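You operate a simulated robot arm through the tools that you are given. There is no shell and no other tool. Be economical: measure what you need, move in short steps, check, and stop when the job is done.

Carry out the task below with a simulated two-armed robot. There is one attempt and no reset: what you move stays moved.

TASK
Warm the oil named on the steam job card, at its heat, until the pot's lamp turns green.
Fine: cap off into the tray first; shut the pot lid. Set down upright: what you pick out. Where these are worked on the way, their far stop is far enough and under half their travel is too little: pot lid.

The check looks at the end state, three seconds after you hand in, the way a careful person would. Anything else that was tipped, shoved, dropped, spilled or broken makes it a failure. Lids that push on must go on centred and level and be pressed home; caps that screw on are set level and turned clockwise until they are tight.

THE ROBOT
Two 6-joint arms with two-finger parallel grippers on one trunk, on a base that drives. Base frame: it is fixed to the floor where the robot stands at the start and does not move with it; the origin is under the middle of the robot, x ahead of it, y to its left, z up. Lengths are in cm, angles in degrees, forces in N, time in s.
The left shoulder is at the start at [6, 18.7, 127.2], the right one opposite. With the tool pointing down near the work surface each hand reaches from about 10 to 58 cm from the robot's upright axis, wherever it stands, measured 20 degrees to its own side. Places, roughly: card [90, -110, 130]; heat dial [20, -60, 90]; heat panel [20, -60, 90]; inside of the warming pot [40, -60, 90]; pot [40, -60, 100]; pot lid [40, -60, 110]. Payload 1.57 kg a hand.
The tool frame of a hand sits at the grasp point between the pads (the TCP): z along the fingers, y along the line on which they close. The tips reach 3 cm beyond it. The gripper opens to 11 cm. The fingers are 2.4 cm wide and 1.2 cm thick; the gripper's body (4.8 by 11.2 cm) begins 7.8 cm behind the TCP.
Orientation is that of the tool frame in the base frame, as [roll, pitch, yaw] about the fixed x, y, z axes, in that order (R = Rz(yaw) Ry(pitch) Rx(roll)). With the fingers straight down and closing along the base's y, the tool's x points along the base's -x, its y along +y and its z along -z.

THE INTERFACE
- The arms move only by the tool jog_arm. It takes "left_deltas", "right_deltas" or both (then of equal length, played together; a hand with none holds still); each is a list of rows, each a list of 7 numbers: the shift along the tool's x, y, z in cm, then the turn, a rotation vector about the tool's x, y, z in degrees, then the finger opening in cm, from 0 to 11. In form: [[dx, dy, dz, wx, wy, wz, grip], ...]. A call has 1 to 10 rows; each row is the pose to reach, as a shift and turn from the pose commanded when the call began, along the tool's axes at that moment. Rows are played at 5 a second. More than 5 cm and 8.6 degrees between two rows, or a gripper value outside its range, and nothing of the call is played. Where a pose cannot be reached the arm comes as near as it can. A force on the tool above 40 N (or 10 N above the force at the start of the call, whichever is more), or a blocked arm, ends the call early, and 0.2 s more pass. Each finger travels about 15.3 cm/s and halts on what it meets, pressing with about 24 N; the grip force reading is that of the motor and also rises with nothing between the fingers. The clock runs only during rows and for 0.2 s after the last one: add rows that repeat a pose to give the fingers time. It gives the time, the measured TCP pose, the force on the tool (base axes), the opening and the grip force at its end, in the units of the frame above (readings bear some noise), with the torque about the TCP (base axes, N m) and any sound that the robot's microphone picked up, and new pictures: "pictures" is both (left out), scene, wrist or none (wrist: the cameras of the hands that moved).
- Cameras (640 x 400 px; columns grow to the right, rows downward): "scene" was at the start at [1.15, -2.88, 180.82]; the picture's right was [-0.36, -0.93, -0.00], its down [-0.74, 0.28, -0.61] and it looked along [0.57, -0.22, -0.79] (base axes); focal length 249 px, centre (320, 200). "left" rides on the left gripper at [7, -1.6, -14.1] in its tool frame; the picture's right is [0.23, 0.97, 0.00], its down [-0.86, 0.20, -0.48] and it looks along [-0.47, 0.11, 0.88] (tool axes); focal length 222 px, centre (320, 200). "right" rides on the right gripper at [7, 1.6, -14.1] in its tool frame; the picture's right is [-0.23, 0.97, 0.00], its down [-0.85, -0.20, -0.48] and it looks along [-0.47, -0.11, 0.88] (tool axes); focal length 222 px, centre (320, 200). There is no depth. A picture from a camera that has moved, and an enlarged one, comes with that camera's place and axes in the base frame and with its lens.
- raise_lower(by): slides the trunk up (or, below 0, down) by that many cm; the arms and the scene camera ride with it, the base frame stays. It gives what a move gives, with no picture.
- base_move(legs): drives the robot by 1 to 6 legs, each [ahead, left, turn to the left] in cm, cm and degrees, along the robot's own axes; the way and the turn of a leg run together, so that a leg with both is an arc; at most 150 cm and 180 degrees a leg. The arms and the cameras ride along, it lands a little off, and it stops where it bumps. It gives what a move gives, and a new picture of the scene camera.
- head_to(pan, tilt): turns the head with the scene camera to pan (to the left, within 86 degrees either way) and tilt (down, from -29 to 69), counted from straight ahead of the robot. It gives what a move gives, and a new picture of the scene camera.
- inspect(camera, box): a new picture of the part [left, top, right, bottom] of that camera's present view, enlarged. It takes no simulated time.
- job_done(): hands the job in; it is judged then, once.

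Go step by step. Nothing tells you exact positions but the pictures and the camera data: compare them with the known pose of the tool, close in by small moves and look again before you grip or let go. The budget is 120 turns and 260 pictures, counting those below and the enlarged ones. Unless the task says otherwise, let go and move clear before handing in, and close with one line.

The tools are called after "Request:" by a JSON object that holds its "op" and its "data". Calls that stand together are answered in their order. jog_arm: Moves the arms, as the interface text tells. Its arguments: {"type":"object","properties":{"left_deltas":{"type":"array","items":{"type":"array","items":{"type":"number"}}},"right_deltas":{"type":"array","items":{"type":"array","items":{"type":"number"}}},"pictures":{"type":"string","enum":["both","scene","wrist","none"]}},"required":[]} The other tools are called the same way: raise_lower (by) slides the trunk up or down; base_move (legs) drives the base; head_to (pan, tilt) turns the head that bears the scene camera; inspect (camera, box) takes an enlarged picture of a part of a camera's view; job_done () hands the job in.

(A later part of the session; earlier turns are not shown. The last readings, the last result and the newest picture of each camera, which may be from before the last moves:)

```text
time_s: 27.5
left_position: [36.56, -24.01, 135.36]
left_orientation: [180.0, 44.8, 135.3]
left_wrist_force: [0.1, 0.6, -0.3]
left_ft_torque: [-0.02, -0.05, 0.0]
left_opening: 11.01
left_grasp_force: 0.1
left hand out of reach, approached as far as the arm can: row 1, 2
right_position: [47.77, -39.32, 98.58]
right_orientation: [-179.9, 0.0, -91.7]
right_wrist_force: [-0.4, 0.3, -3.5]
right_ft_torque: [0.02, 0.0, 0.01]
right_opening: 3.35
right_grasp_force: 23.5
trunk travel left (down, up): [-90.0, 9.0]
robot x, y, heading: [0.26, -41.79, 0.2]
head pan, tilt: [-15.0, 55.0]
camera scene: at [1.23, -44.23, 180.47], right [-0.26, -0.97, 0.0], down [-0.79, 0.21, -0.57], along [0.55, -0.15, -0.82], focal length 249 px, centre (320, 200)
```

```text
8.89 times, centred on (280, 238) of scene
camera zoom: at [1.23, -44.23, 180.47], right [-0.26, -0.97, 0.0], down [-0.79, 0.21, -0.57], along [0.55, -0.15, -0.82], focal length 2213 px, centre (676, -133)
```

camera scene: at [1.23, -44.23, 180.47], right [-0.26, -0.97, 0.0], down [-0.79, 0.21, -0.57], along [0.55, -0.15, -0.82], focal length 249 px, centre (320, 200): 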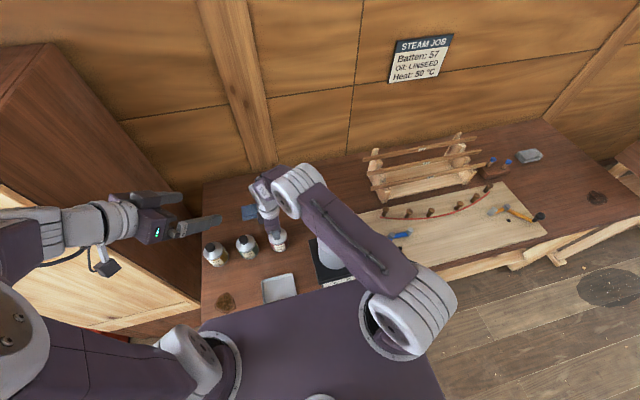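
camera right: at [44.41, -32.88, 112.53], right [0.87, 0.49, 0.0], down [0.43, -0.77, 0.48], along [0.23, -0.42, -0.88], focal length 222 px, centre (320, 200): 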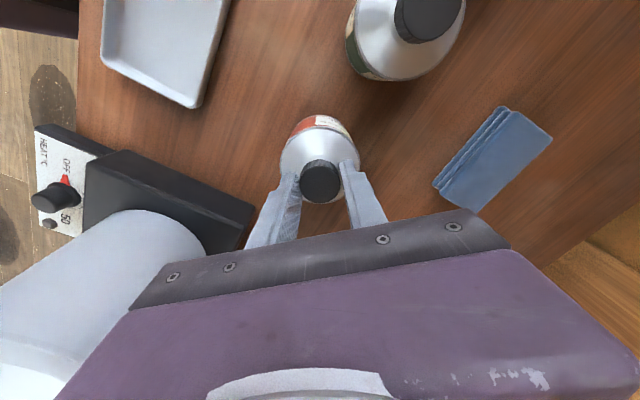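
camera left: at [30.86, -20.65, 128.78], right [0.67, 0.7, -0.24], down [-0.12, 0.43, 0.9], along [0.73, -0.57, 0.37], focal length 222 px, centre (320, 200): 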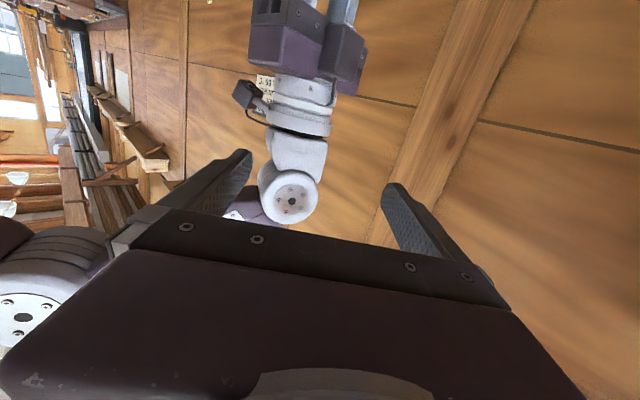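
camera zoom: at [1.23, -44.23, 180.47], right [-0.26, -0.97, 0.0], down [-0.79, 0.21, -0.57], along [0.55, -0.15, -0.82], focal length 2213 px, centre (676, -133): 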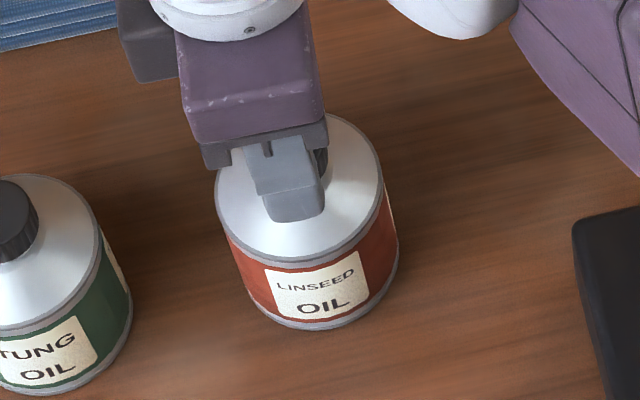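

Request:
{"op": "jog_arm", "data": {"right_deltas": [[0, 0, 0.2, 0, 0, 0, 2.2], [0, 0, 0.3, 0, 0, 0, 2.2]], "pictures": "none"}}

Request:
{"op": "jog_arm", "data": {"right_deltas": [[0, 0, 0, 0, 0, 0, 5], [0, 0, 0, 0, 0, 8.5, 5], [0, 0, 0, 0, 0, 17, 5], [0, 0, 0, 0, 0, 25.5, 5], [0, 0, 0, 0, 0, 34, 5], [0, 0, 0, 0, 0, 42.5, 5], [0, 0, 0, 0, 0, 51, 5], [0, 0, 0, 0, 0, 59.5, 5], [0, 0, 0, 0, 0, 68, 5], [0, 0, 0, 0, 0, 76.5, 5]], "pictures": "none"}}

Request:
{"op": "jog_arm", "data": {"right_deltas": [[0, 0, 0, 0, 0, 8.5, 5], [0, 0, 0, 0, 0, 17, 5], [0, 0, 0, 0, 0, 25.5, 5], [0, 0, 0, 0, 0, 34, 5], [0, 0, 0, 0, 0, 42.5, 5], [0, 0, 0, 0, 0, 51, 5], [0, 0, 0, 0, 0, 59.5, 5], [0, 0, 0, 0, 0, 59.5, 2.2], [0, 0, 0, 0, 0, 59.5, 2.2], [0, 0, 0, 0, 0, 59.5, 2.2]], "pictures": "wrist"}}

Request:
{"op": "inspect", "data": {"camera": "right", "box": [270, 130, 370, 210]}}

Request:
{"op": "inspect", "data": {"camera": "scene", "box": [250, 215, 310, 260]}}

```text
time_s: 28.1
left_position: [36.51, -24.15, 135.37]
left_orientation: [-180.0, 44.9, 135.2]
left_wrist_force: [0.3, 0.8, -0.9]
left_ft_torque: [0.02, -0.01, 0.03]
left_opening: 11.0
left_grasp_force: 0.2
right_position: [47.89, -39.08, 98.53]
right_orientation: [-179.8, 0.1, -91.8]
right_wrist_force: [-0.6, -0.9, 2.7]
right_ft_torque: [-0.03, -0.01, -0.04]
right_opening: 3.35
right_grasp_force: 24.0
trunk travel left (down, up): [-90.0, 9.0]
robot x, y, heading: [0.3, -42.02, 0.1]
head pan, tilt: [-15.0, 55.0]
```

```text
time_s: 30.3
left_position: [36.56, -24.08, 135.22]
left_orientation: [-180.0, 45.0, 135.2]
left_wrist_force: [-0.6, 0.3, -0.2]
left_ft_torque: [-0.02, 0.0, 0.01]
left_opening: 10.98
left_grasp_force: 0.1
right_position: [47.9, -39.13, 98.33]
right_orientation: [-180.0, 0.1, -168.4]
right_wrist_force: [-0.1, 0.4, 0.3]
right_ft_torque: [-0.01, -0.01, 0.02]
right_opening: 5.0
right_grasp_force: 0.1
trunk travel left (down, up): [-90.0, 9.0]
robot x, y, heading: [0.17, -41.88, -0.0]
head pan, tilt: [-15.0, 55.0]
```

```text
time_s: 32.5
left_position: [36.69, -24.0, 135.34]
left_orientation: [-180.0, 45.0, 135.1]
left_wrist_force: [0.0, 0.8, 0.4]
left_ft_torque: [0.0, -0.02, -0.01]
left_opening: 11.01
left_grasp_force: 0.1
right_position: [47.92, -39.18, 98.36]
right_orientation: [-179.9, 0.0, 132.1]
right_wrist_force: [-0.4, 0.2, -0.2]
right_ft_torque: [-0.03, 0.01, 0.02]
right_opening: 3.33
right_grasp_force: 23.9
trunk travel left (down, up): [-90.0, 9.0]
robot x, y, heading: [-0.04, -42.52, 0.2]
head pan, tilt: [-15.0, 55.0]
camera right: at [44.47, -32.85, 112.49], right [0.87, 0.49, 0.0], down [0.43, -0.77, 0.48], along [0.23, -0.42, -0.88], focal length 222 px, centre (320, 200)
```

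right: 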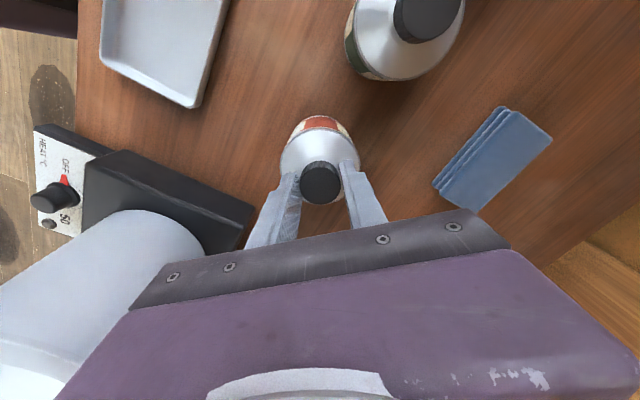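

```text
5.00 times, centred on (320, 170) of right
camera zoom: at [44.47, -32.85, 112.49], right [0.87, 0.49, 0.0], down [0.43, -0.77, 0.48], along [0.23, -0.42, -0.88], focal length 1111 px, centre (320, 350)
```

zoom: 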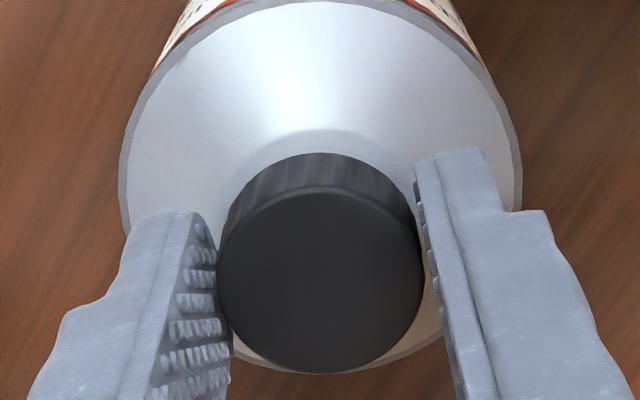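

```text
8.89 times, centred on (280, 238) of scene
camera zoom: at [1.21, -44.07, 180.47], right [-0.26, -0.97, 0.0], down [-0.79, 0.21, -0.57], along [0.55, -0.15, -0.82], focal length 2213 px, centre (676, -133)
```

zoom: 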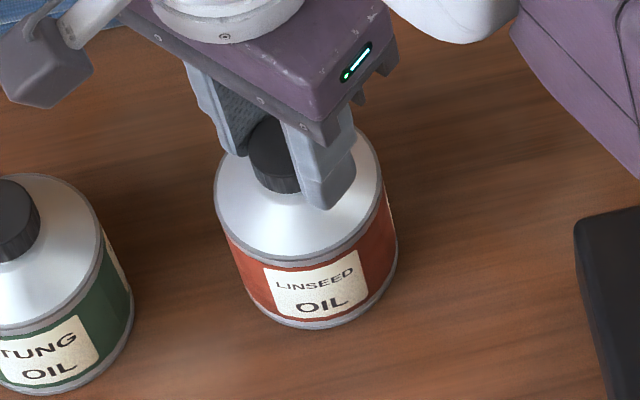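

Request:
{"op": "jog_arm", "data": {"right_deltas": [[0, 0, 0.3, 0, 0, -8.5, 2.2], [0, 0, 0.3, 0, 0, -17, 2.2], [0, 0, 0.3, 0, 0, -25.5, 2.2], [0, 0, 0.3, 0, 0, -34, 2.2], [0, 0, 0.3, 0, 0, -42.5, 2.2]], "pictures": "none"}}

Request:
{"op": "inspect", "data": {"camera": "scene", "box": [250, 215, 310, 260]}}

Request:
{"op": "jog_arm", "data": {"right_deltas": [[0, 0, 0, 0, 0, -8.5, 2.2], [0, 0, 0, 0, 0, -17, 2.2], [0, 0, 0, 0, 0, -25.5, 2.2], [0, 0, 0, 0, 0, -34, 2.2], [0, 0, 0, 0, 0, -42.5, 2.2]], "pictures": "none"}}

Request:
{"op": "inspect", "data": {"camera": "scene", "box": [250, 215, 310, 260]}}

Request:
{"op": "jog_arm", "data": {"right_deltas": [[0, 0, 0, 0, 0, -8.5, 2.2], [0, 0, 0, 0, 0, -17, 2.2], [0, 0, 0, 0, 0, -25.5, 2.2], [0, 0, 0, 0, 0, -34, 2.2], [0, 0, 0, 0, 0, -42.5, 2.2], [0, 0, 0, 0, 0, -51, 2.2]], "pictures": "none"}}

Request:
{"op": "inspect", "data": {"camera": "scene", "box": [250, 215, 310, 260]}}

```text
time_s: 33.7
left_position: [36.41, -24.13, 135.38]
left_orientation: [179.9, 45.0, 135.0]
left_wrist_force: [-0.3, 0.4, 0.3]
left_ft_torque: [0.0, 0.02, -0.02]
left_opening: 10.98
left_grasp_force: 0.1
right_position: [47.83, -39.2, 98.27]
right_orientation: [180.0, 0.3, 174.9]
right_wrist_force: [3.3, -1.5, 23.2]
right_ft_torque: [0.05, -0.07, 0.01]
right_opening: 3.32
right_grasp_force: 23.7
trunk travel left (down, up): [-90.0, 9.0]
robot x, y, heading: [-0.18, -41.88, 0.2]
head pan, tilt: [-15.0, 55.0]
```

```text
8.89 times, centred on (280, 238) of scene
camera zoom: at [0.92, -44.21, 180.48], right [-0.26, -0.97, 0.0], down [-0.79, 0.21, -0.57], along [0.56, -0.15, -0.82], focal length 2213 px, centre (676, -133)
```

zoom: 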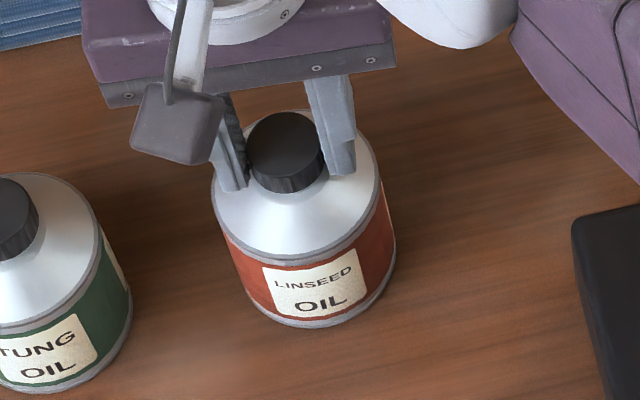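

```text
time_s: 34.9
left_position: [36.41, -24.01, 135.33]
left_orientation: [179.9, 44.9, 135.3]
left_wrist_force: [0.4, 0.5, -0.3]
left_ft_torque: [0.0, -0.02, 0.04]
left_opening: 10.98
left_grasp_force: 0.0
right_position: [47.75, -39.18, 98.19]
right_orientation: [-179.9, 0.2, -142.6]
right_wrist_force: [9.3, -0.2, 27.6]
right_ft_torque: [0.02, -0.25, -0.03]
right_opening: 3.3
right_grasp_force: 24.4
trunk travel left (down, up): [-90.0, 9.0]
robot x, y, heading: [-0.15, -42.45, 0.5]
head pan, tilt: [-15.0, 55.0]
```

```text
8.89 times, centred on (280, 238) of scene
camera zoom: at [1.06, -44.1, 180.48], right [-0.25, -0.97, 0.0], down [-0.79, 0.21, -0.57], along [0.56, -0.15, -0.82], focal length 2213 px, centre (676, -133)
```

zoom: 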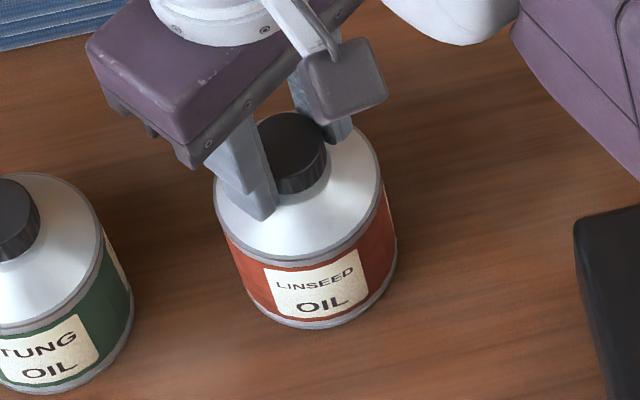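

```text
time_s: 36.3
left_position: [36.36, -24.2, 135.34]
left_orientation: [180.0, 45.0, 135.1]
left_wrist_force: [0.2, 0.0, 0.0]
left_ft_torque: [0.04, -0.02, 0.0]
left_opening: 10.98
left_grasp_force: 0.1
right_position: [47.85, -39.21, 98.05]
right_orientation: [-179.7, 0.0, -91.6]
right_wrist_force: [10.7, -4.4, 28.9]
right_ft_torque: [-0.1, -0.23, -0.05]
right_opening: 3.31
right_grasp_force: 24.4
trunk travel left (down, up): [-90.0, 9.0]
robot x, y, heading: [0.12, -42.22, 0.0]
head pan, tilt: [-15.0, 55.0]
```

```text
8.89 times, centred on (280, 238) of scene
camera zoom: at [0.98, -44.21, 180.47], right [-0.26, -0.97, 0.0], down [-0.79, 0.21, -0.57], along [0.56, -0.15, -0.82], focal length 2213 px, centre (676, -133)
```

zoom: 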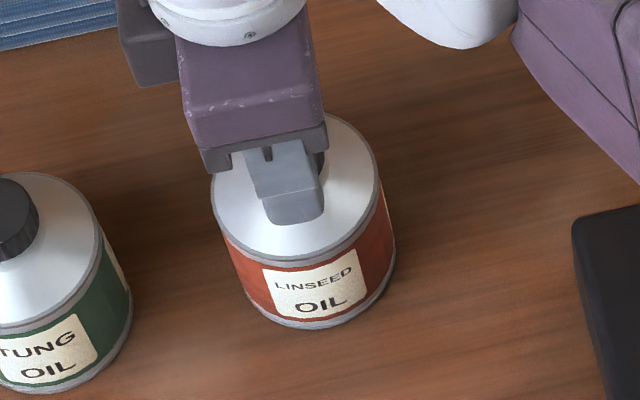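

With a slight press, the bottle stands still while the cap turns. I test by lifting.

Request:
{"op": "jog_arm", "data": {"right_deltas": [[0, 0, -0.5, 0, 0, 0, 2.2], [0, 0, -1, 0, 0, 0, 2.2], [0, 0, -1.5, 0, 0, 0, 2.2], [0, 0, -1.5, 0, 0, 0, 2.2]], "pictures": "none"}}

Request:
{"op": "inspect", "data": {"camera": "scene", "box": [250, 215, 310, 260]}}

Request:
{"op": "inspect", "data": {"camera": "right", "box": [270, 130, 370, 210]}}

```text
time_s: 37.3
left_position: [36.5, -23.98, 135.24]
left_orientation: [-180.0, 45.0, 135.3]
left_wrist_force: [0.6, -0.1, 0.2]
left_ft_torque: [-0.05, -0.01, 0.0]
left_opening: 11.0
left_grasp_force: 0.0
right_position: [47.78, -39.2, 99.5]
right_orientation: [179.9, -0.1, -91.7]
right_wrist_force: [-0.4, -0.2, -3.1]
right_ft_torque: [-0.02, 0.02, -0.01]
right_opening: 3.34
right_grasp_force: 24.4
trunk travel left (down, up): [-90.0, 9.0]
robot x, y, heading: [-0.06, -41.64, 0.1]
head pan, tilt: [-15.0, 55.0]
```

```text
8.89 times, centred on (280, 238) of scene
camera zoom: at [1.28, -44.05, 180.46], right [-0.26, -0.97, 0.0], down [-0.79, 0.21, -0.57], along [0.55, -0.15, -0.82], focal length 2213 px, centre (676, -133)
```

zoom: 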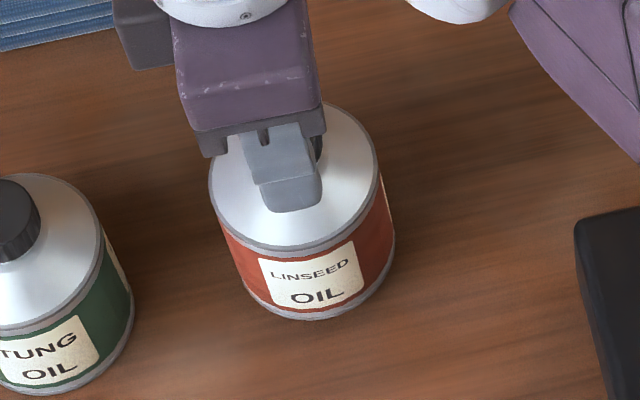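

```text
5.00 times, centred on (320, 170) of right
camera zoom: at [46.15, -46.04, 113.59], right [-0.97, 0.26, 0.0], down [0.23, 0.85, 0.48], along [0.12, 0.46, -0.88], focal length 1111 px, centre (320, 350)
```

zoom: 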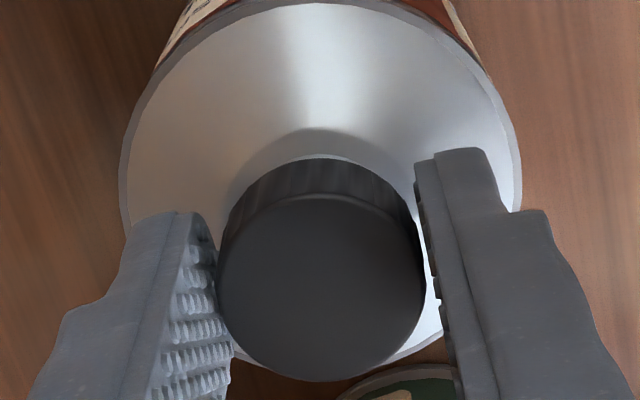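

A gap is opening under the cap: it is unscrewing, just not off yet. Another bite.

Request:
{"op": "jog_arm", "data": {"right_deltas": [[0, 0, 0.5, 0, 0, 0, 2.2], [0, 0, 1, 0, 0, 0, 2.2], [0, 0, 1.25, 0, 0, 0, 2.2], [0, 0, 1.25, 0, 0, 0, 5], [0, 0, 1.1, 0, 0, 0, 5], [0, 0, 1.1, 0, 0, 8.5, 5], [0, 0, 1.1, 0, 0, 17, 5], [0, 0, 1.1, 0, 0, 25.5, 5], [0, 0, 1.1, 0, 0, 34, 5], [0, 0, 1.1, 0, 0, 42.5, 5]], "pictures": "none"}}

Request:
{"op": "jog_arm", "data": {"right_deltas": [[0, 0, 0, 0, 0, 8.5, 5], [0, 0, 0, 0, 0, 17, 5], [0, 0, 0, 0, 0, 25.5, 5], [0, 0, 0, 0, 0, 34, 5], [0, 0, 0, 0, 0, 42.5, 5], [0, 0, 0, 0, 0, 51, 5], [0, 0, 0, 0, 0, 59.5, 5], [0, 0, 0, 0, 0, 68, 5], [0, 0, 0, 0, 0, 76.5, 5], [0, 0, 0, 0, 0, 85, 5]], "pictures": "none"}}

Request:
{"op": "jog_arm", "data": {"right_deltas": [[0, 0, 0, 0, 0, 8.5, 5], [0, 0, 0, 0, 0, 8.5, 2.2], [0, 0, 0, 0, 0, 8.5, 2.2], [0, 0, 0, 0, 0, 8.5, 2.2]], "pictures": "none"}}

Request:
{"op": "inspect", "data": {"camera": "right", "box": [270, 130, 370, 210]}}

```text
time_s: 39.5
left_position: [36.55, -24.01, 135.31]
left_orientation: [180.0, 45.0, 135.2]
left_wrist_force: [0.3, 0.1, 0.7]
left_ft_torque: [0.04, -0.02, 0.0]
left_opening: 11.0
left_grasp_force: 0.0
right_position: [47.77, -39.27, 98.46]
right_orientation: [180.0, 0.1, -134.4]
right_wrist_force: [-0.7, -0.3, 0.5]
right_ft_torque: [0.01, -0.02, 0.0]
right_opening: 5.01
right_grasp_force: 0.1
trunk travel left (down, up): [-90.0, 9.0]
robot x, y, heading: [-0.11, -41.8, 0.1]
head pan, tilt: [-15.0, 55.0]
```

```text
time_s: 41.7
left_position: [36.58, -24.0, 135.26]
left_orientation: [-180.0, 44.9, 135.2]
left_wrist_force: [-1.4, 0.1, -0.3]
left_ft_torque: [-0.06, -0.02, -0.03]
left_opening: 11.03
left_grasp_force: 0.1
right_position: [47.86, -39.21, 98.62]
right_orientation: [180.0, 0.1, 140.6]
right_wrist_force: [0.0, 0.5, 0.0]
right_ft_torque: [0.01, 0.0, 0.01]
right_opening: 5.0
right_grasp_force: 0.1
trunk travel left (down, up): [-90.0, 9.0]
robot x, y, heading: [0.01, -41.63, 0.2]
head pan, tilt: [-15.0, 55.0]
```

```text
time_s: 42.7
left_position: [36.54, -23.91, 135.27]
left_orientation: [-180.0, 45.0, 135.1]
left_wrist_force: [0.6, 0.3, -1.0]
left_ft_torque: [0.01, 0.01, -0.02]
left_opening: 10.99
left_grasp_force: 0.1
right_position: [47.88, -39.27, 98.56]
right_orientation: [179.9, 0.0, 132.2]
right_wrist_force: [0.6, 0.0, 0.5]
right_ft_torque: [-0.05, 0.01, 0.0]
right_opening: 3.33
right_grasp_force: 23.9
trunk travel left (down, up): [-90.0, 9.0]
robot x, y, heading: [-0.07, -41.8, 0.4]
head pan, tilt: [-15.0, 55.0]
```

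```text
5.00 times, centred on (320, 170) of right
camera zoom: at [44.44, -32.88, 112.66], right [0.87, 0.49, 0.0], down [0.43, -0.77, 0.48], along [0.23, -0.42, -0.88], focal length 1111 px, centre (320, 350)
```

zoom: 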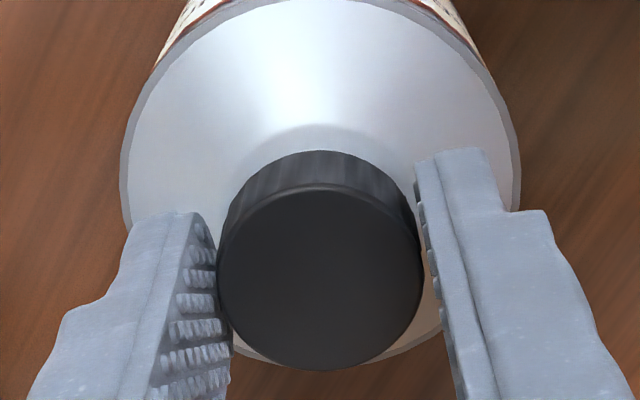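

Request:
{"op": "jog_arm", "data": {"right_deltas": [[0, 0, 0.3, 0, 0, -8.5, 2.2], [0, 0, 0.3, 0, 0, -17, 2.2], [0, 0, 0.3, 0, 0, -25.5, 2.2], [0, 0, 0.3, 0, 0, -34, 2.2], [0, 0, 0.3, 0, 0, -42.5, 2.2], [0, 0, 0.3, 0, 0, -51, 2.2], [0, 0, 0.3, 0, 0, -59.5, 2.2], [0, 0, 0.3, 0, 0, -68, 2.2], [0, 0, 0.3, 0, 0, -76.5, 2.2], [0, 0, 0.3, 0, 0, -85, 2.2]], "pictures": "none"}}

Request:
{"op": "inspect", "data": {"camera": "scene", "box": [250, 215, 310, 260]}}

Request:
{"op": "jog_arm", "data": {"right_deltas": [[0, 0, 0, 0, 0, -8.5, 2.2], [0, 0, 0, 0, 0, -17, 2.2], [0, 0, 0, 0, 0, -25.5, 2.2], [0, 0, 0, 0, 0, -34, 2.2], [0, 0, 0, 0, 0, -42.5, 2.2], [0, 0, 0, 0, 0, -51, 2.2], [0, 0, -0.7, 0, 0, -51, 2.2], [0, 0, -1.4, 0, 0, -51, 2.2], [0, 0, -1.8, 0, 0, -51, 2.2]], "pictures": "none"}}

Request:
{"op": "inspect", "data": {"camera": "scene", "box": [250, 215, 310, 260]}}

Request:
{"op": "inspect", "data": {"camera": "right", "box": [270, 130, 370, 210]}}

```text
time_s: 44.9
left_position: [36.46, -24.04, 135.4]
left_orientation: [180.0, 45.0, 135.3]
left_wrist_force: [-0.1, 0.4, 0.0]
left_ft_torque: [-0.01, 0.0, -0.01]
left_opening: 10.99
left_grasp_force: 0.1
right_position: [47.86, -39.19, 98.1]
right_orientation: [-179.9, 0.0, -142.5]
right_wrist_force: [-1.4, -0.7, 3.7]
right_ft_torque: [-0.02, 0.05, -0.03]
right_opening: 3.33
right_grasp_force: 23.6
trunk travel left (down, up): [-90.0, 9.0]
robot x, y, heading: [0.03, -41.72, 0.0]
head pan, tilt: [-15.0, 55.0]
```

```text
8.89 times, centred on (280, 238) of scene
camera zoom: at [1.1, -44.1, 180.46], right [-0.26, -0.97, 0.0], down [-0.79, 0.21, -0.57], along [0.56, -0.15, -0.82], focal length 2213 px, centre (676, -133)
```

zoom: 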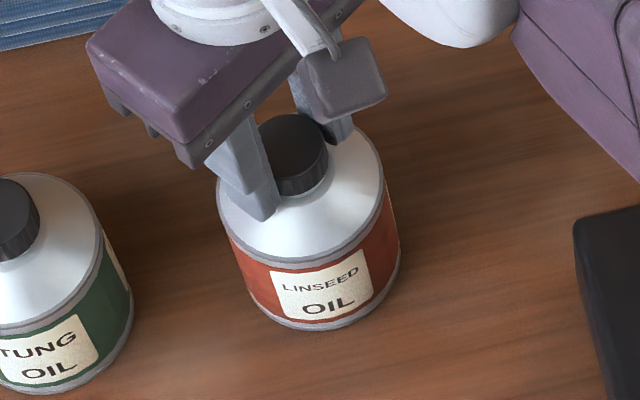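

```text
time_s: 46.9
left_position: [36.52, -23.99, 135.27]
left_orientation: [179.9, 44.9, 135.2]
left_wrist_force: [0.0, -0.7, -0.2]
left_ft_torque: [0.02, 0.05, -0.03]
left_opening: 10.98
left_grasp_force: 0.1
right_position: [47.84, -39.18, 100.0]
right_orientation: [180.0, 0.0, -91.6]
right_wrist_force: [0.8, 0.6, -0.7]
right_ft_torque: [0.05, 0.0, 0.02]
right_opening: 3.32
right_grasp_force: 24.1
trunk travel left (down, up): [-90.0, 9.0]
robot x, y, heading: [-0.05, -41.68, 0.2]
head pan, tilt: [-15.0, 55.0]
```

```text
8.89 times, centred on (280, 238) of scene
camera zoom: at [1.21, -44.08, 180.47], right [-0.26, -0.97, 0.0], down [-0.79, 0.21, -0.57], along [0.55, -0.15, -0.82], focal length 2213 px, centre (676, -133)
```

zoom: 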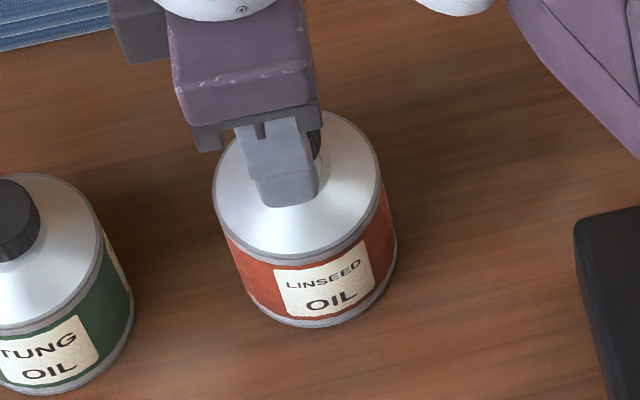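

```text
5.00 times, centred on (320, 170) of right
camera zoom: at [46.07, -45.99, 114.14], right [-0.97, 0.26, 0.0], down [0.22, 0.85, 0.48], along [0.12, 0.46, -0.88], focal length 1111 px, centre (320, 350)
```

zoom: 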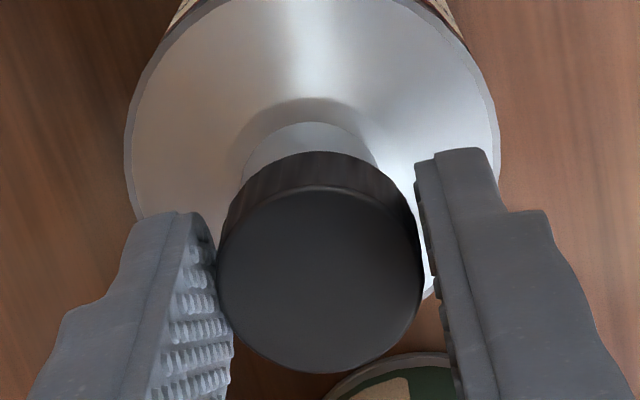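

The cap is off and the bottle stands. I carry the cap to the tray at [30, -36.4].

Request:
{"op": "jog_arm", "data": {"right_deltas": [[0, 0, -4, 0, 0, 0, 2.2], [0, 0, -7, 0, 0, 0, 2.2], [-0.6, 4, -7, 0, 0, 0, 2.2], [-1.2, 8, -6, 0, 0, 0, 2.2], [-1.8, 12, -4, 0, 0, 0, 2.2], [-2.4, 16, -1, 0, 0, 0, 2.2], [-2.8, 17.7, 1, 0, 0, 0, 2.2], [-2.8, 17.7, 1, 0, 0, 0, 2.2]], "pictures": "both"}}

```text
refused: row 6 steps farther than a row can; nothing moved
```

Request:
{"op": "jog_arm", "data": {"right_deltas": [[0, 0, -4, 0, 0, 0, 2.2], [0, 0, -7, 0, 0, 0, 2.2], [-0.6, 4, -7, 0, 0, 0, 2.2], [-1.2, 8, -6, 0, 0, 0, 2.2], [-1.8, 12, -4, 0, 0, 0, 2.2], [-2.4, 16, -2, 0, 0, 0, 2.2], [-2.8, 17.7, 1, 0, 0, 0, 2.2], [-2.8, 17.7, 1, 0, 0, 0, 2.2]], "pictures": "both"}}

```text
time_s: 48.7
left_position: [36.57, -23.94, 135.24]
left_orientation: [179.9, 45.0, 135.3]
left_wrist_force: [-0.5, 0.5, -0.4]
left_ft_torque: [0.04, -0.01, 0.01]
left_opening: 11.01
left_grasp_force: 0.0
right_position: [30.27, -35.91, 98.91]
right_orientation: [179.9, 0.0, -91.7]
right_wrist_force: [0.6, 0.1, 0.7]
right_ft_torque: [0.01, -0.03, -0.02]
right_opening: 3.31
right_grasp_force: 24.1
trunk travel left (down, up): [-90.0, 9.0]
robot x, y, heading: [0.05, -41.66, 0.3]
head pan, tilt: [-15.0, 55.0]
camera scene: at [1.27, -44.11, 180.47], right [-0.26, -0.97, 0.0], down [-0.79, 0.21, -0.57], along [0.55, -0.15, -0.82], focal length 249 px, centre (320, 200)
camera right: at [28.51, -42.69, 113.06], right [-0.97, 0.26, 0.0], down [0.23, 0.85, 0.48], along [0.12, 0.46, -0.88], focal length 222 px, centre (320, 200)
```

scene: 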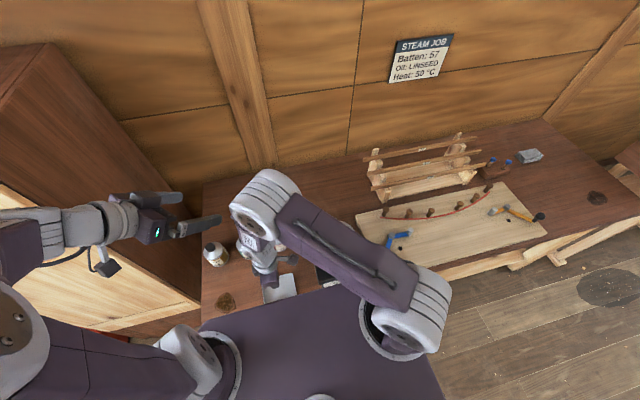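
right: 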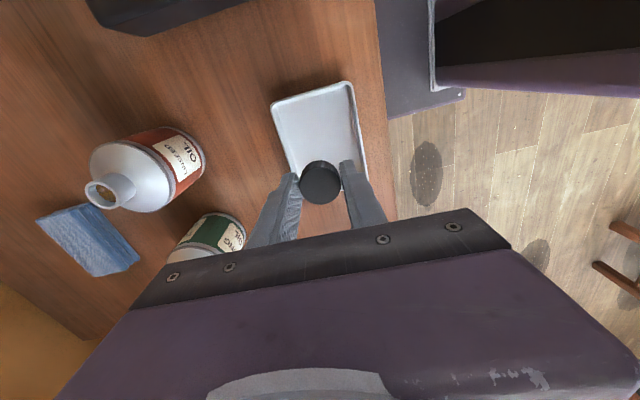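

The tray spans x 25.4–34.2, y -42…-31; I lower the cap in and release.

Request:
{"op": "jog_arm", "data": {"right_deltas": [[0.3, 0.4, 4, 0, 0, 0, 2.2], [0.3, 0.4, 7, 0, 0, 0, 2.2], [0.3, 0.4, 8.5, 0, 0, 0, 2.2], [0.3, 0.4, 8.5, 0, 0, 0, 2.2]], "pictures": "wrist"}}

```text
time_s: 49.7
left_position: [36.44, -23.97, 135.33]
left_orientation: [-180.0, 45.0, 135.2]
left_wrist_force: [-0.2, 0.0, -0.3]
left_ft_torque: [0.01, -0.02, -0.01]
left_opening: 11.01
left_grasp_force: 0.1
right_position: [29.93, -36.03, 90.4]
right_orientation: [-179.9, 0.0, -91.7]
right_wrist_force: [-0.3, -0.2, -0.6]
right_ft_torque: [0.01, -0.02, 0.01]
right_opening: 3.3
right_grasp_force: 24.4
trunk travel left (down, up): [-90.0, 9.0]
robot x, y, heading: [0.78, -42.23, 0.0]
head pan, tilt: [-15.0, 55.0]
camera right: at [28.16, -42.83, 104.45], right [-0.97, 0.26, 0.0], down [0.22, 0.85, 0.48], along [0.12, 0.46, -0.88], focal length 222 px, centre (320, 200)
```

right: 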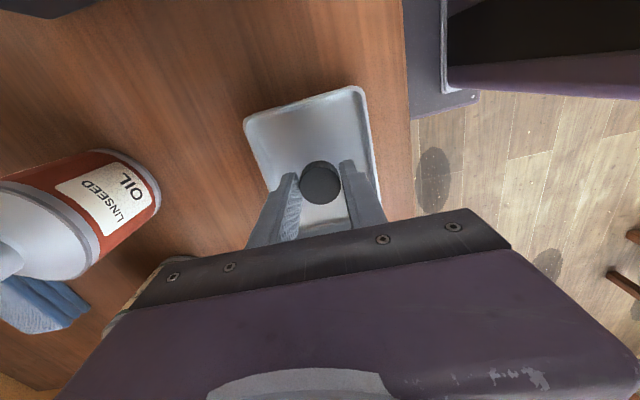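

Request:
{"op": "jog_arm", "data": {"right_deltas": [[0, 0, 0.2, 0, 0, 0, 2.2], [0, 0, 0.2, 0, 0, 0, 4.5], [0, 0, 0.2, 0, 0, 0, 4.5], [0, 0, -4, 0, 0, 0, 4.5], [0, 0, -8, 0, 0, 0, 4.5], [0, 0, -12, 0, 0, 0, 4.5], [0, 0, -16.5, 0, 0, 0, 4.5], [0, 0, -21, 0, 0, 0, 4.5]], "pictures": "wrist"}}

```text
time_s: 51.5
left_position: [36.43, -24.05, 135.33]
left_orientation: [180.0, 45.0, 135.3]
left_wrist_force: [0.2, 0.1, 0.2]
left_ft_torque: [0.01, -0.02, 0.03]
left_opening: 11.02
left_grasp_force: 0.1
right_position: [29.47, -36.29, 111.78]
right_orientation: [-179.8, 0.0, -91.6]
right_wrist_force: [-0.8, -1.1, 0.9]
right_ft_torque: [0.01, 0.0, 0.0]
right_opening: 4.48
right_grasp_force: 0.1
trunk travel left (down, up): [-90.0, 9.0]
robot x, y, heading: [-0.01, -42.0, 0.1]
head pan, tilt: [-15.0, 55.0]
camera right: at [27.76, -43.17, 125.87], right [-0.97, 0.26, 0.0], down [0.22, 0.85, 0.48], along [0.12, 0.46, -0.88], focal length 222 px, centre (320, 200)
```

right: 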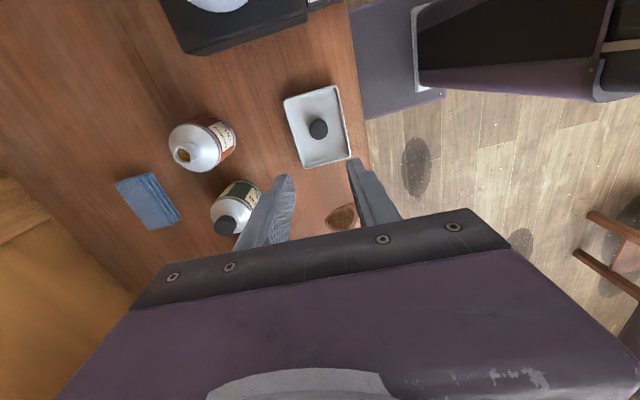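

The cap lies in the tray. Next, the pot lid: I turn the hand back and go above the knob.

Request:
{"op": "jog_arm", "data": {"right_deltas": [[2.3, -0.3, -1.2, 0, 0, 8.5, 5], [4.6, -0.7, -2.4, 0, 0, 17, 5], [6.9, -1, -3.6, 0, 0, 25.5, 5], [9.2, -1.4, -4.8, 0, 0, 34, 5], [11.5, -1.7, -6, 0, 0, 42.5, 5], [13.8, -2, -7.2, 0, 0, 51, 5], [16, -2.4, -8.4, 0, 0, 59.5, 5], [18.3, -2.7, -9.6, 0, 0, 68, 5], [20.5, -3, -10.8, 0, 0, 76.5, 5], [22.7, -3.4, -12, 0, 0, 85, 5]], "pictures": "wrist"}}

Request:
{"op": "inspect", "data": {"camera": "right", "box": [180, 40, 420, 200]}}

Request:
{"op": "inspect", "data": {"camera": "scene", "box": [230, 210, 390, 310]}}

```text
time_s: 53.7
left_position: [36.54, -23.9, 135.26]
left_orientation: [-180.0, 45.2, 135.2]
left_wrist_force: [-0.7, -1.1, -0.2]
left_ft_torque: [-0.02, 0.0, -0.04]
left_opening: 11.01
left_grasp_force: 0.1
right_position: [32.48, -59.02, 123.43]
right_orientation: [180.0, 0.0, -176.9]
right_wrist_force: [-0.7, 0.3, -0.2]
right_ft_torque: [0.03, -0.03, 0.03]
right_opening: 5.01
right_grasp_force: 0.0
trunk travel left (down, up): [-90.0, 9.0]
robot x, y, heading: [-0.24, -42.25, 0.3]
head pan, tilt: [-15.0, 55.0]
camera right: at [25.61, -57.72, 137.61], right [0.17, 0.98, 0.0], down [0.86, -0.15, 0.48], along [0.47, -0.08, -0.88], focal length 222 px, centre (320, 200)
```

right: 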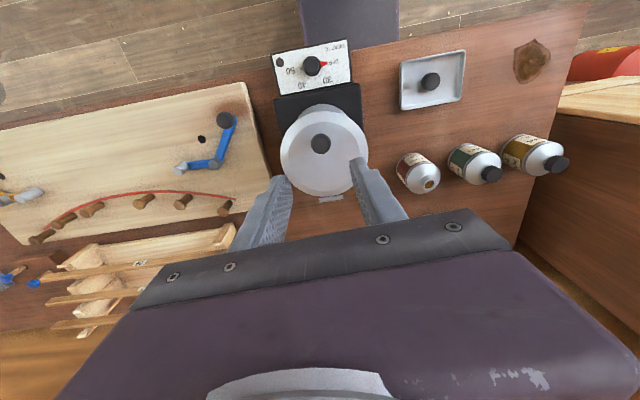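

```text
2.50 times, centred on (300, 120) of right
camera zoom: at [25.61, -57.72, 137.61], right [0.17, 0.98, 0.0], down [0.86, -0.15, 0.48], along [0.47, -0.08, -0.88], focal length 555 px, centre (370, 400)
```

zoom: 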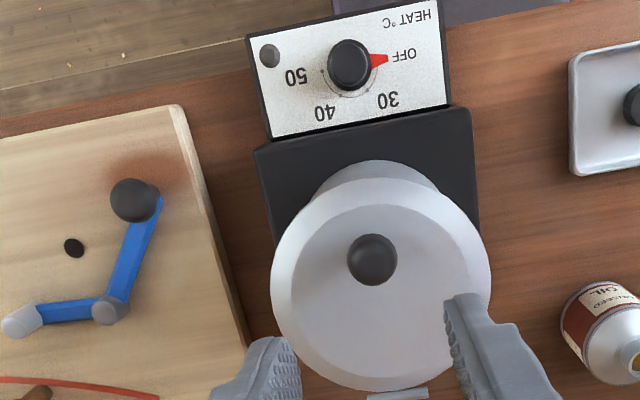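

```text
4.00 times, centred on (310, 260) of scene
camera zoom: at [1.17, -44.16, 180.46], right [-0.26, -0.97, 0.0], down [-0.79, 0.21, -0.57], along [0.55, -0.15, -0.82], focal length 996 px, centre (360, -40)
```

zoom: 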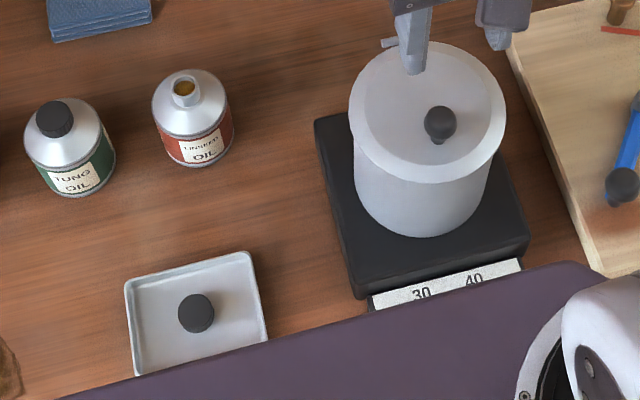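

Request:
{"op": "jog_arm", "data": {"right_deltas": [[-0.6, 0.1, 4.5, 0, 0, 0, 5], [-0.6, 0.1, 9, 0, 0, 0, 5], [-0.6, 0.1, 12, 0, 0, 0, 5], [-0.6, 0.1, 12, 0, 0, 0, 5]], "pictures": "none"}}

Request:
{"op": "inspect", "data": {"camera": "right", "box": [180, 60, 420, 210]}}

Request:
{"op": "inspect", "data": {"camera": "scene", "box": [290, 200, 390, 275]}}

```text
time_s: 54.7
left_position: [36.5, -24.06, 135.39]
left_orientation: [-180.0, 45.0, 135.2]
left_wrist_force: [-0.4, 0.6, 0.3]
left_ft_torque: [0.01, 0.01, 0.01]
left_opening: 11.0
left_grasp_force: 0.2
right_position: [32.92, -58.51, 111.47]
right_orientation: [-180.0, 0.2, -176.7]
right_wrist_force: [1.1, -0.3, 0.4]
right_ft_torque: [0.02, -0.04, 0.03]
right_opening: 5.02
right_grasp_force: 0.1
trunk travel left (down, up): [-90.0, 9.0]
robot x, y, heading: [0.2, -42.29, -0.1]
head pan, tilt: [-15.0, 55.0]
```

```text
2.67 times, centred on (300, 135) of right
camera zoom: at [25.94, -57.29, 125.65], right [0.17, 0.99, 0.0], down [0.86, -0.15, 0.48], along [0.47, -0.08, -0.88], focal length 592 px, centre (373, 373)
```

zoom: 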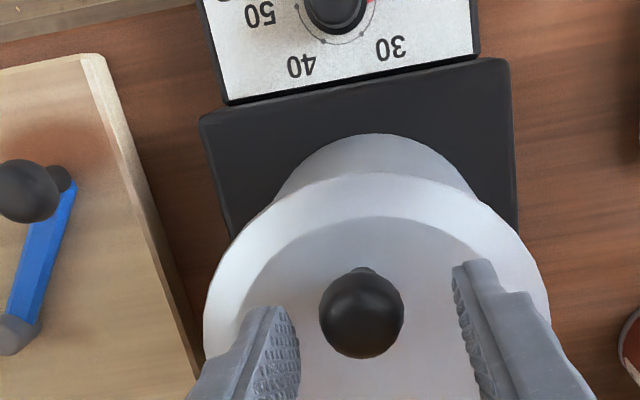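

```text
5.33 times, centred on (340, 238) of scene
camera zoom: at [1.13, -44.04, 180.47], right [-0.26, -0.97, 0.0], down [-0.79, 0.21, -0.57], along [0.55, -0.15, -0.82], focal length 1328 px, centre (213, 0)
```

zoom: 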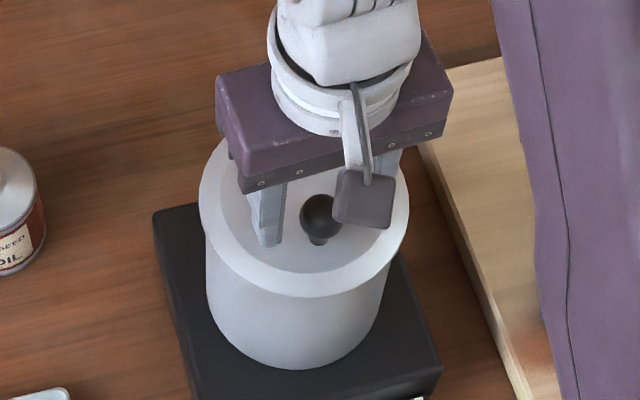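

Request:
{"op": "jog_arm", "data": {"right_deltas": [[0, -0.4, 1, 0, 0, 0, 5], [0, -0.4, 2.2, 0, 0, 0, 5], [0, -0.4, 2.2, 0, 0, 0, 5]], "pictures": "none"}}

Request:
{"op": "inspect", "data": {"camera": "right", "box": [180, 60, 420, 210]}}

```text
time_s: 55.5
left_position: [36.55, -23.95, 135.32]
left_orientation: [-180.0, 44.9, 135.2]
left_wrist_force: [-0.6, -0.7, 0.2]
left_ft_torque: [-0.01, -0.04, 0.01]
left_opening: 11.01
left_grasp_force: 0.0
right_position: [33.07, -59.17, 109.3]
right_orientation: [180.0, 0.1, -176.7]
right_wrist_force: [-0.8, -0.2, 0.3]
right_ft_torque: [0.02, -0.01, -0.03]
right_opening: 5.0
right_grasp_force: 0.0
trunk travel left (down, up): [-90.0, 9.0]
robot x, y, heading: [-0.06, -41.81, 0.3]
head pan, tilt: [-15.0, 55.0]
```

```text
2.67 times, centred on (300, 135) of right
camera zoom: at [26.13, -57.84, 123.46], right [0.17, 0.99, 0.0], down [0.86, -0.15, 0.48], along [0.47, -0.08, -0.88], focal length 592 px, centre (373, 373)
```

zoom: 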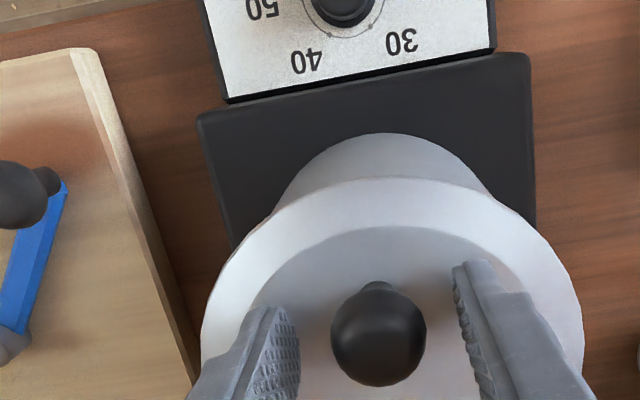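

The ball is centred between the pads. I close, then swing the lid up about its hinge with the hand kept vertical.

Request:
{"op": "jog_arm", "data": {"right_deltas": [[0, 0, 0, 0, 0, 0, 3], [0, 0, 0, 0, 0, 0, 2], [0, 0, 0, 0, 0, 0, 2], [-0.3, 0, -0.8, 0, 0, 0, 2], [-0.65, 0, -1.66, 0, 0, 0, 2], [-1.1, -0.06, -2.4, 0, 0, 0, 2], [-1.58, -0.1, -3.19, 0, 0, 0, 2], [-2.77, -0.16, -4.53, 0, 0, 0, 2], [-2.77, -0.16, -4.53, 0, 0, 0, 2]], "pictures": "none"}}

Request:
{"op": "inspect", "data": {"camera": "scene", "box": [290, 190, 390, 275]}}

Request:
{"op": "inspect", "data": {"camera": "right", "box": [180, 60, 420, 210]}}

```text
time_s: 57.5
left_position: [36.43, -23.51, 135.29]
left_orientation: [-179.9, 45.2, 135.3]
left_wrist_force: [-0.8, -0.6, -0.2]
left_ft_torque: [-0.02, -0.01, 0.01]
left_opening: 11.0
left_grasp_force: 0.1
right_position: [35.91, -58.91, 114.01]
right_orientation: [-179.8, 0.0, -176.7]
right_wrist_force: [-9.5, 16.3, -4.3]
right_ft_torque: [0.16, 1.08, -0.05]
right_opening: 2.72
right_grasp_force: 38.2
trunk travel left (down, up): [-90.0, 9.0]
robot x, y, heading: [0.09, -41.59, 0.1]
head pan, tilt: [-15.0, 55.0]
```

```text
4.71 times, centred on (340, 232) of scene
camera zoom: at [0.97, -43.52, 180.48], right [-0.26, -0.97, 0.0], down [-0.79, 0.21, -0.58], along [0.56, -0.15, -0.82], focal length 1171 px, centre (226, 47)
```

zoom: 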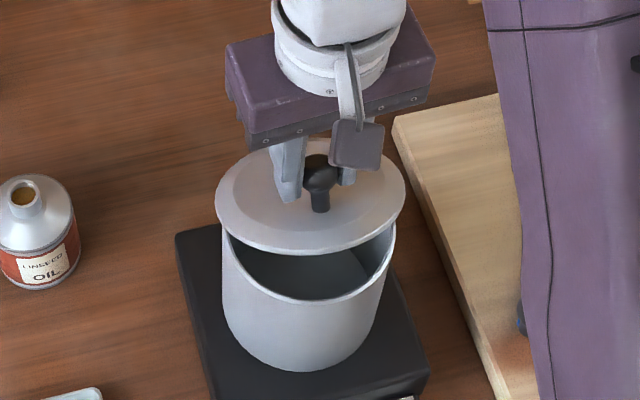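

```text
2.67 times, centred on (300, 135) of right
camera zoom: at [28.87, -57.58, 128.16], right [0.17, 0.99, 0.0], down [0.86, -0.15, 0.48], along [0.47, -0.08, -0.88], focal length 592 px, centre (373, 373)
```

zoom: 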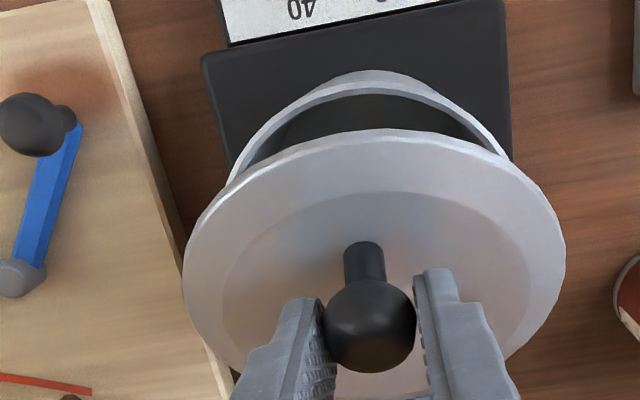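

The lid is rising; there's some side load, so I ease that and continue the arc, leaning the tool a bit with the lid.

Request:
{"op": "jog_arm", "data": {"right_deltas": [[-0.7, 0.2, -0.6, 0, 4, 0, 2], [-1.39, 0.2, -1.11, 0, 8, 0, 2], [-2.2, 0.2, -1.6, 0, 11, 0, 2], [-2.96, 0.2, -1.96, 0, 14, 0, 2], [-3.8, 0.2, -2.3, 0, 17, 0, 2], [-4.65, 0.2, -2.53, 0, 20, 0, 2], [-4.65, 0.2, -2.53, 0, 20, 0, 2]], "pictures": "none"}}

Request:
{"op": "inspect", "data": {"camera": "scene", "box": [290, 190, 390, 275]}}

Request:
{"op": "inspect", "data": {"camera": "right", "box": [180, 60, 420, 210]}}

```text
time_s: 59.1
left_position: [36.21, -24.11, 135.49]
left_orientation: [179.7, 45.0, 135.2]
left_wrist_force: [0.9, 0.0, 0.4]
left_ft_torque: [-0.03, -0.01, 0.02]
left_opening: 10.98
left_grasp_force: 0.0
right_position: [40.28, -58.85, 116.35]
right_orientation: [-179.9, -20.0, -176.7]
right_wrist_force: [-11.0, -6.0, 4.4]
right_ft_torque: [-0.23, 1.1, 0.04]
right_opening: 2.74
right_grasp_force: 37.4
trunk travel left (down, up): [-90.0, 9.0]
robot x, y, heading: [-0.35, -42.33, -0.2]
head pan, tilt: [-15.0, 55.0]
```

```text
4.71 times, centred on (340, 232) of scene
camera zoom: at [0.74, -44.29, 180.47], right [-0.26, -0.97, 0.0], down [-0.79, 0.21, -0.58], along [0.56, -0.15, -0.82], focal length 1171 px, centre (226, 47)
```

zoom: 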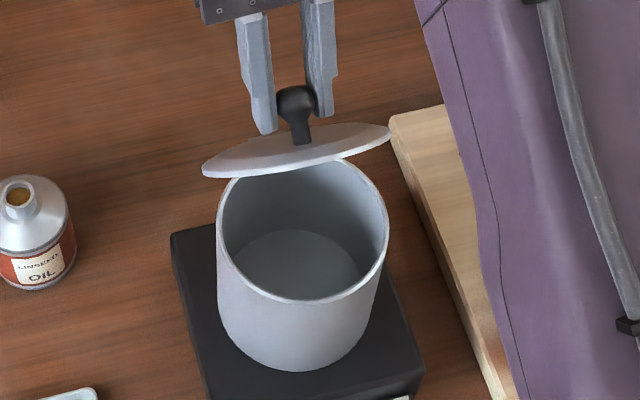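

```text
2.67 times, centred on (300, 135) of right
camera zoom: at [38.58, -57.3, 132.03], right [0.16, 0.98, -0.08], down [0.98, -0.14, 0.16], along [0.15, -0.1, -0.98], focal length 592 px, centre (373, 373)
```

zoom: 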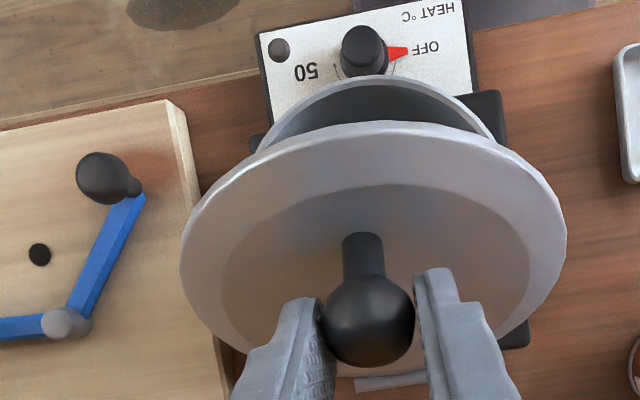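

Request:
{"op": "jog_arm", "data": {"right_deltas": [[-0.8, 0, -0.45, 0, 2, 0, 2], [-1.58, 0, -0.86, 0, 4, 0, 2], [-2.4, 0, -1.15, 0, 6, 0, 2], [-3.27, 0, -1.42, 0, 8, 0, 2], [-4.1, 0, -1.6, 0, 10, 0, 2], [-5.03, 0, -1.69, 0, 12, 0, 2], [-5.9, 0, -1.7, 0, 14, 0, 2], [-5.9, 0, -1.7, 0, 14, 0, 2]], "pictures": "none"}}

Request:
{"op": "inspect", "data": {"camera": "scene", "box": [290, 190, 390, 275]}}

Request:
{"op": "inspect", "data": {"camera": "right", "box": [180, 60, 420, 210]}}

```text
time_s: 60.9
left_position: [36.44, -24.43, 135.4]
left_orientation: [179.7, 44.9, 135.0]
left_wrist_force: [0.4, -0.2, 0.2]
left_ft_torque: [0.0, -0.02, 0.01]
left_opening: 11.0
left_grasp_force: 0.1
right_position: [46.3, -58.84, 116.05]
right_orientation: [179.8, -33.8, -176.6]
right_wrist_force: [3.0, -20.5, 22.2]
right_ft_torque: [-0.15, 0.52, 0.29]
right_opening: 2.7
right_grasp_force: 38.3
trunk travel left (down, up): [-90.0, 9.0]
robot x, y, heading: [0.04, -42.52, 0.2]
head pan, tilt: [-15.0, 55.0]
```

```text
4.71 times, centred on (340, 232) of scene
camera zoom: at [0.86, -44.69, 180.47], right [-0.26, -0.97, 0.0], down [-0.79, 0.21, -0.57], along [0.56, -0.14, -0.82], focal length 1171 px, centre (226, 47)
```

zoom: 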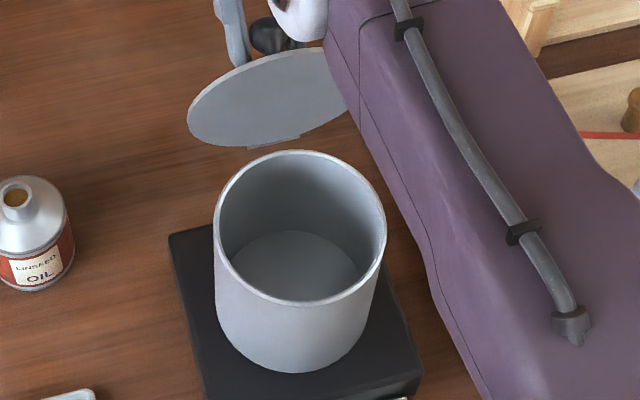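

```text
2.67 times, centred on (300, 135) of right
camera zoom: at [48.44, -57.07, 131.6], right [0.13, 0.98, -0.12], down [0.99, -0.14, -0.08], along [-0.09, -0.11, -0.99], focal length 592 px, centre (373, 373)
```

zoom: 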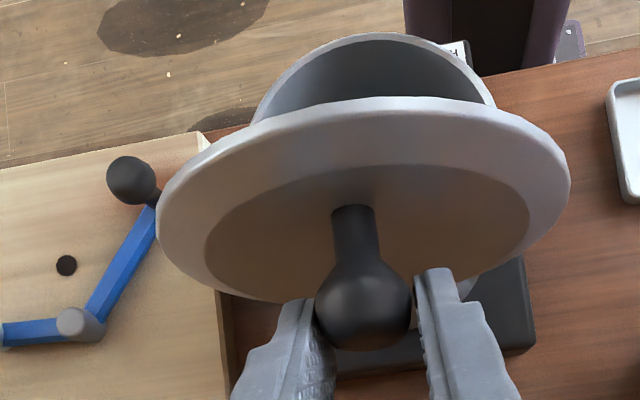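

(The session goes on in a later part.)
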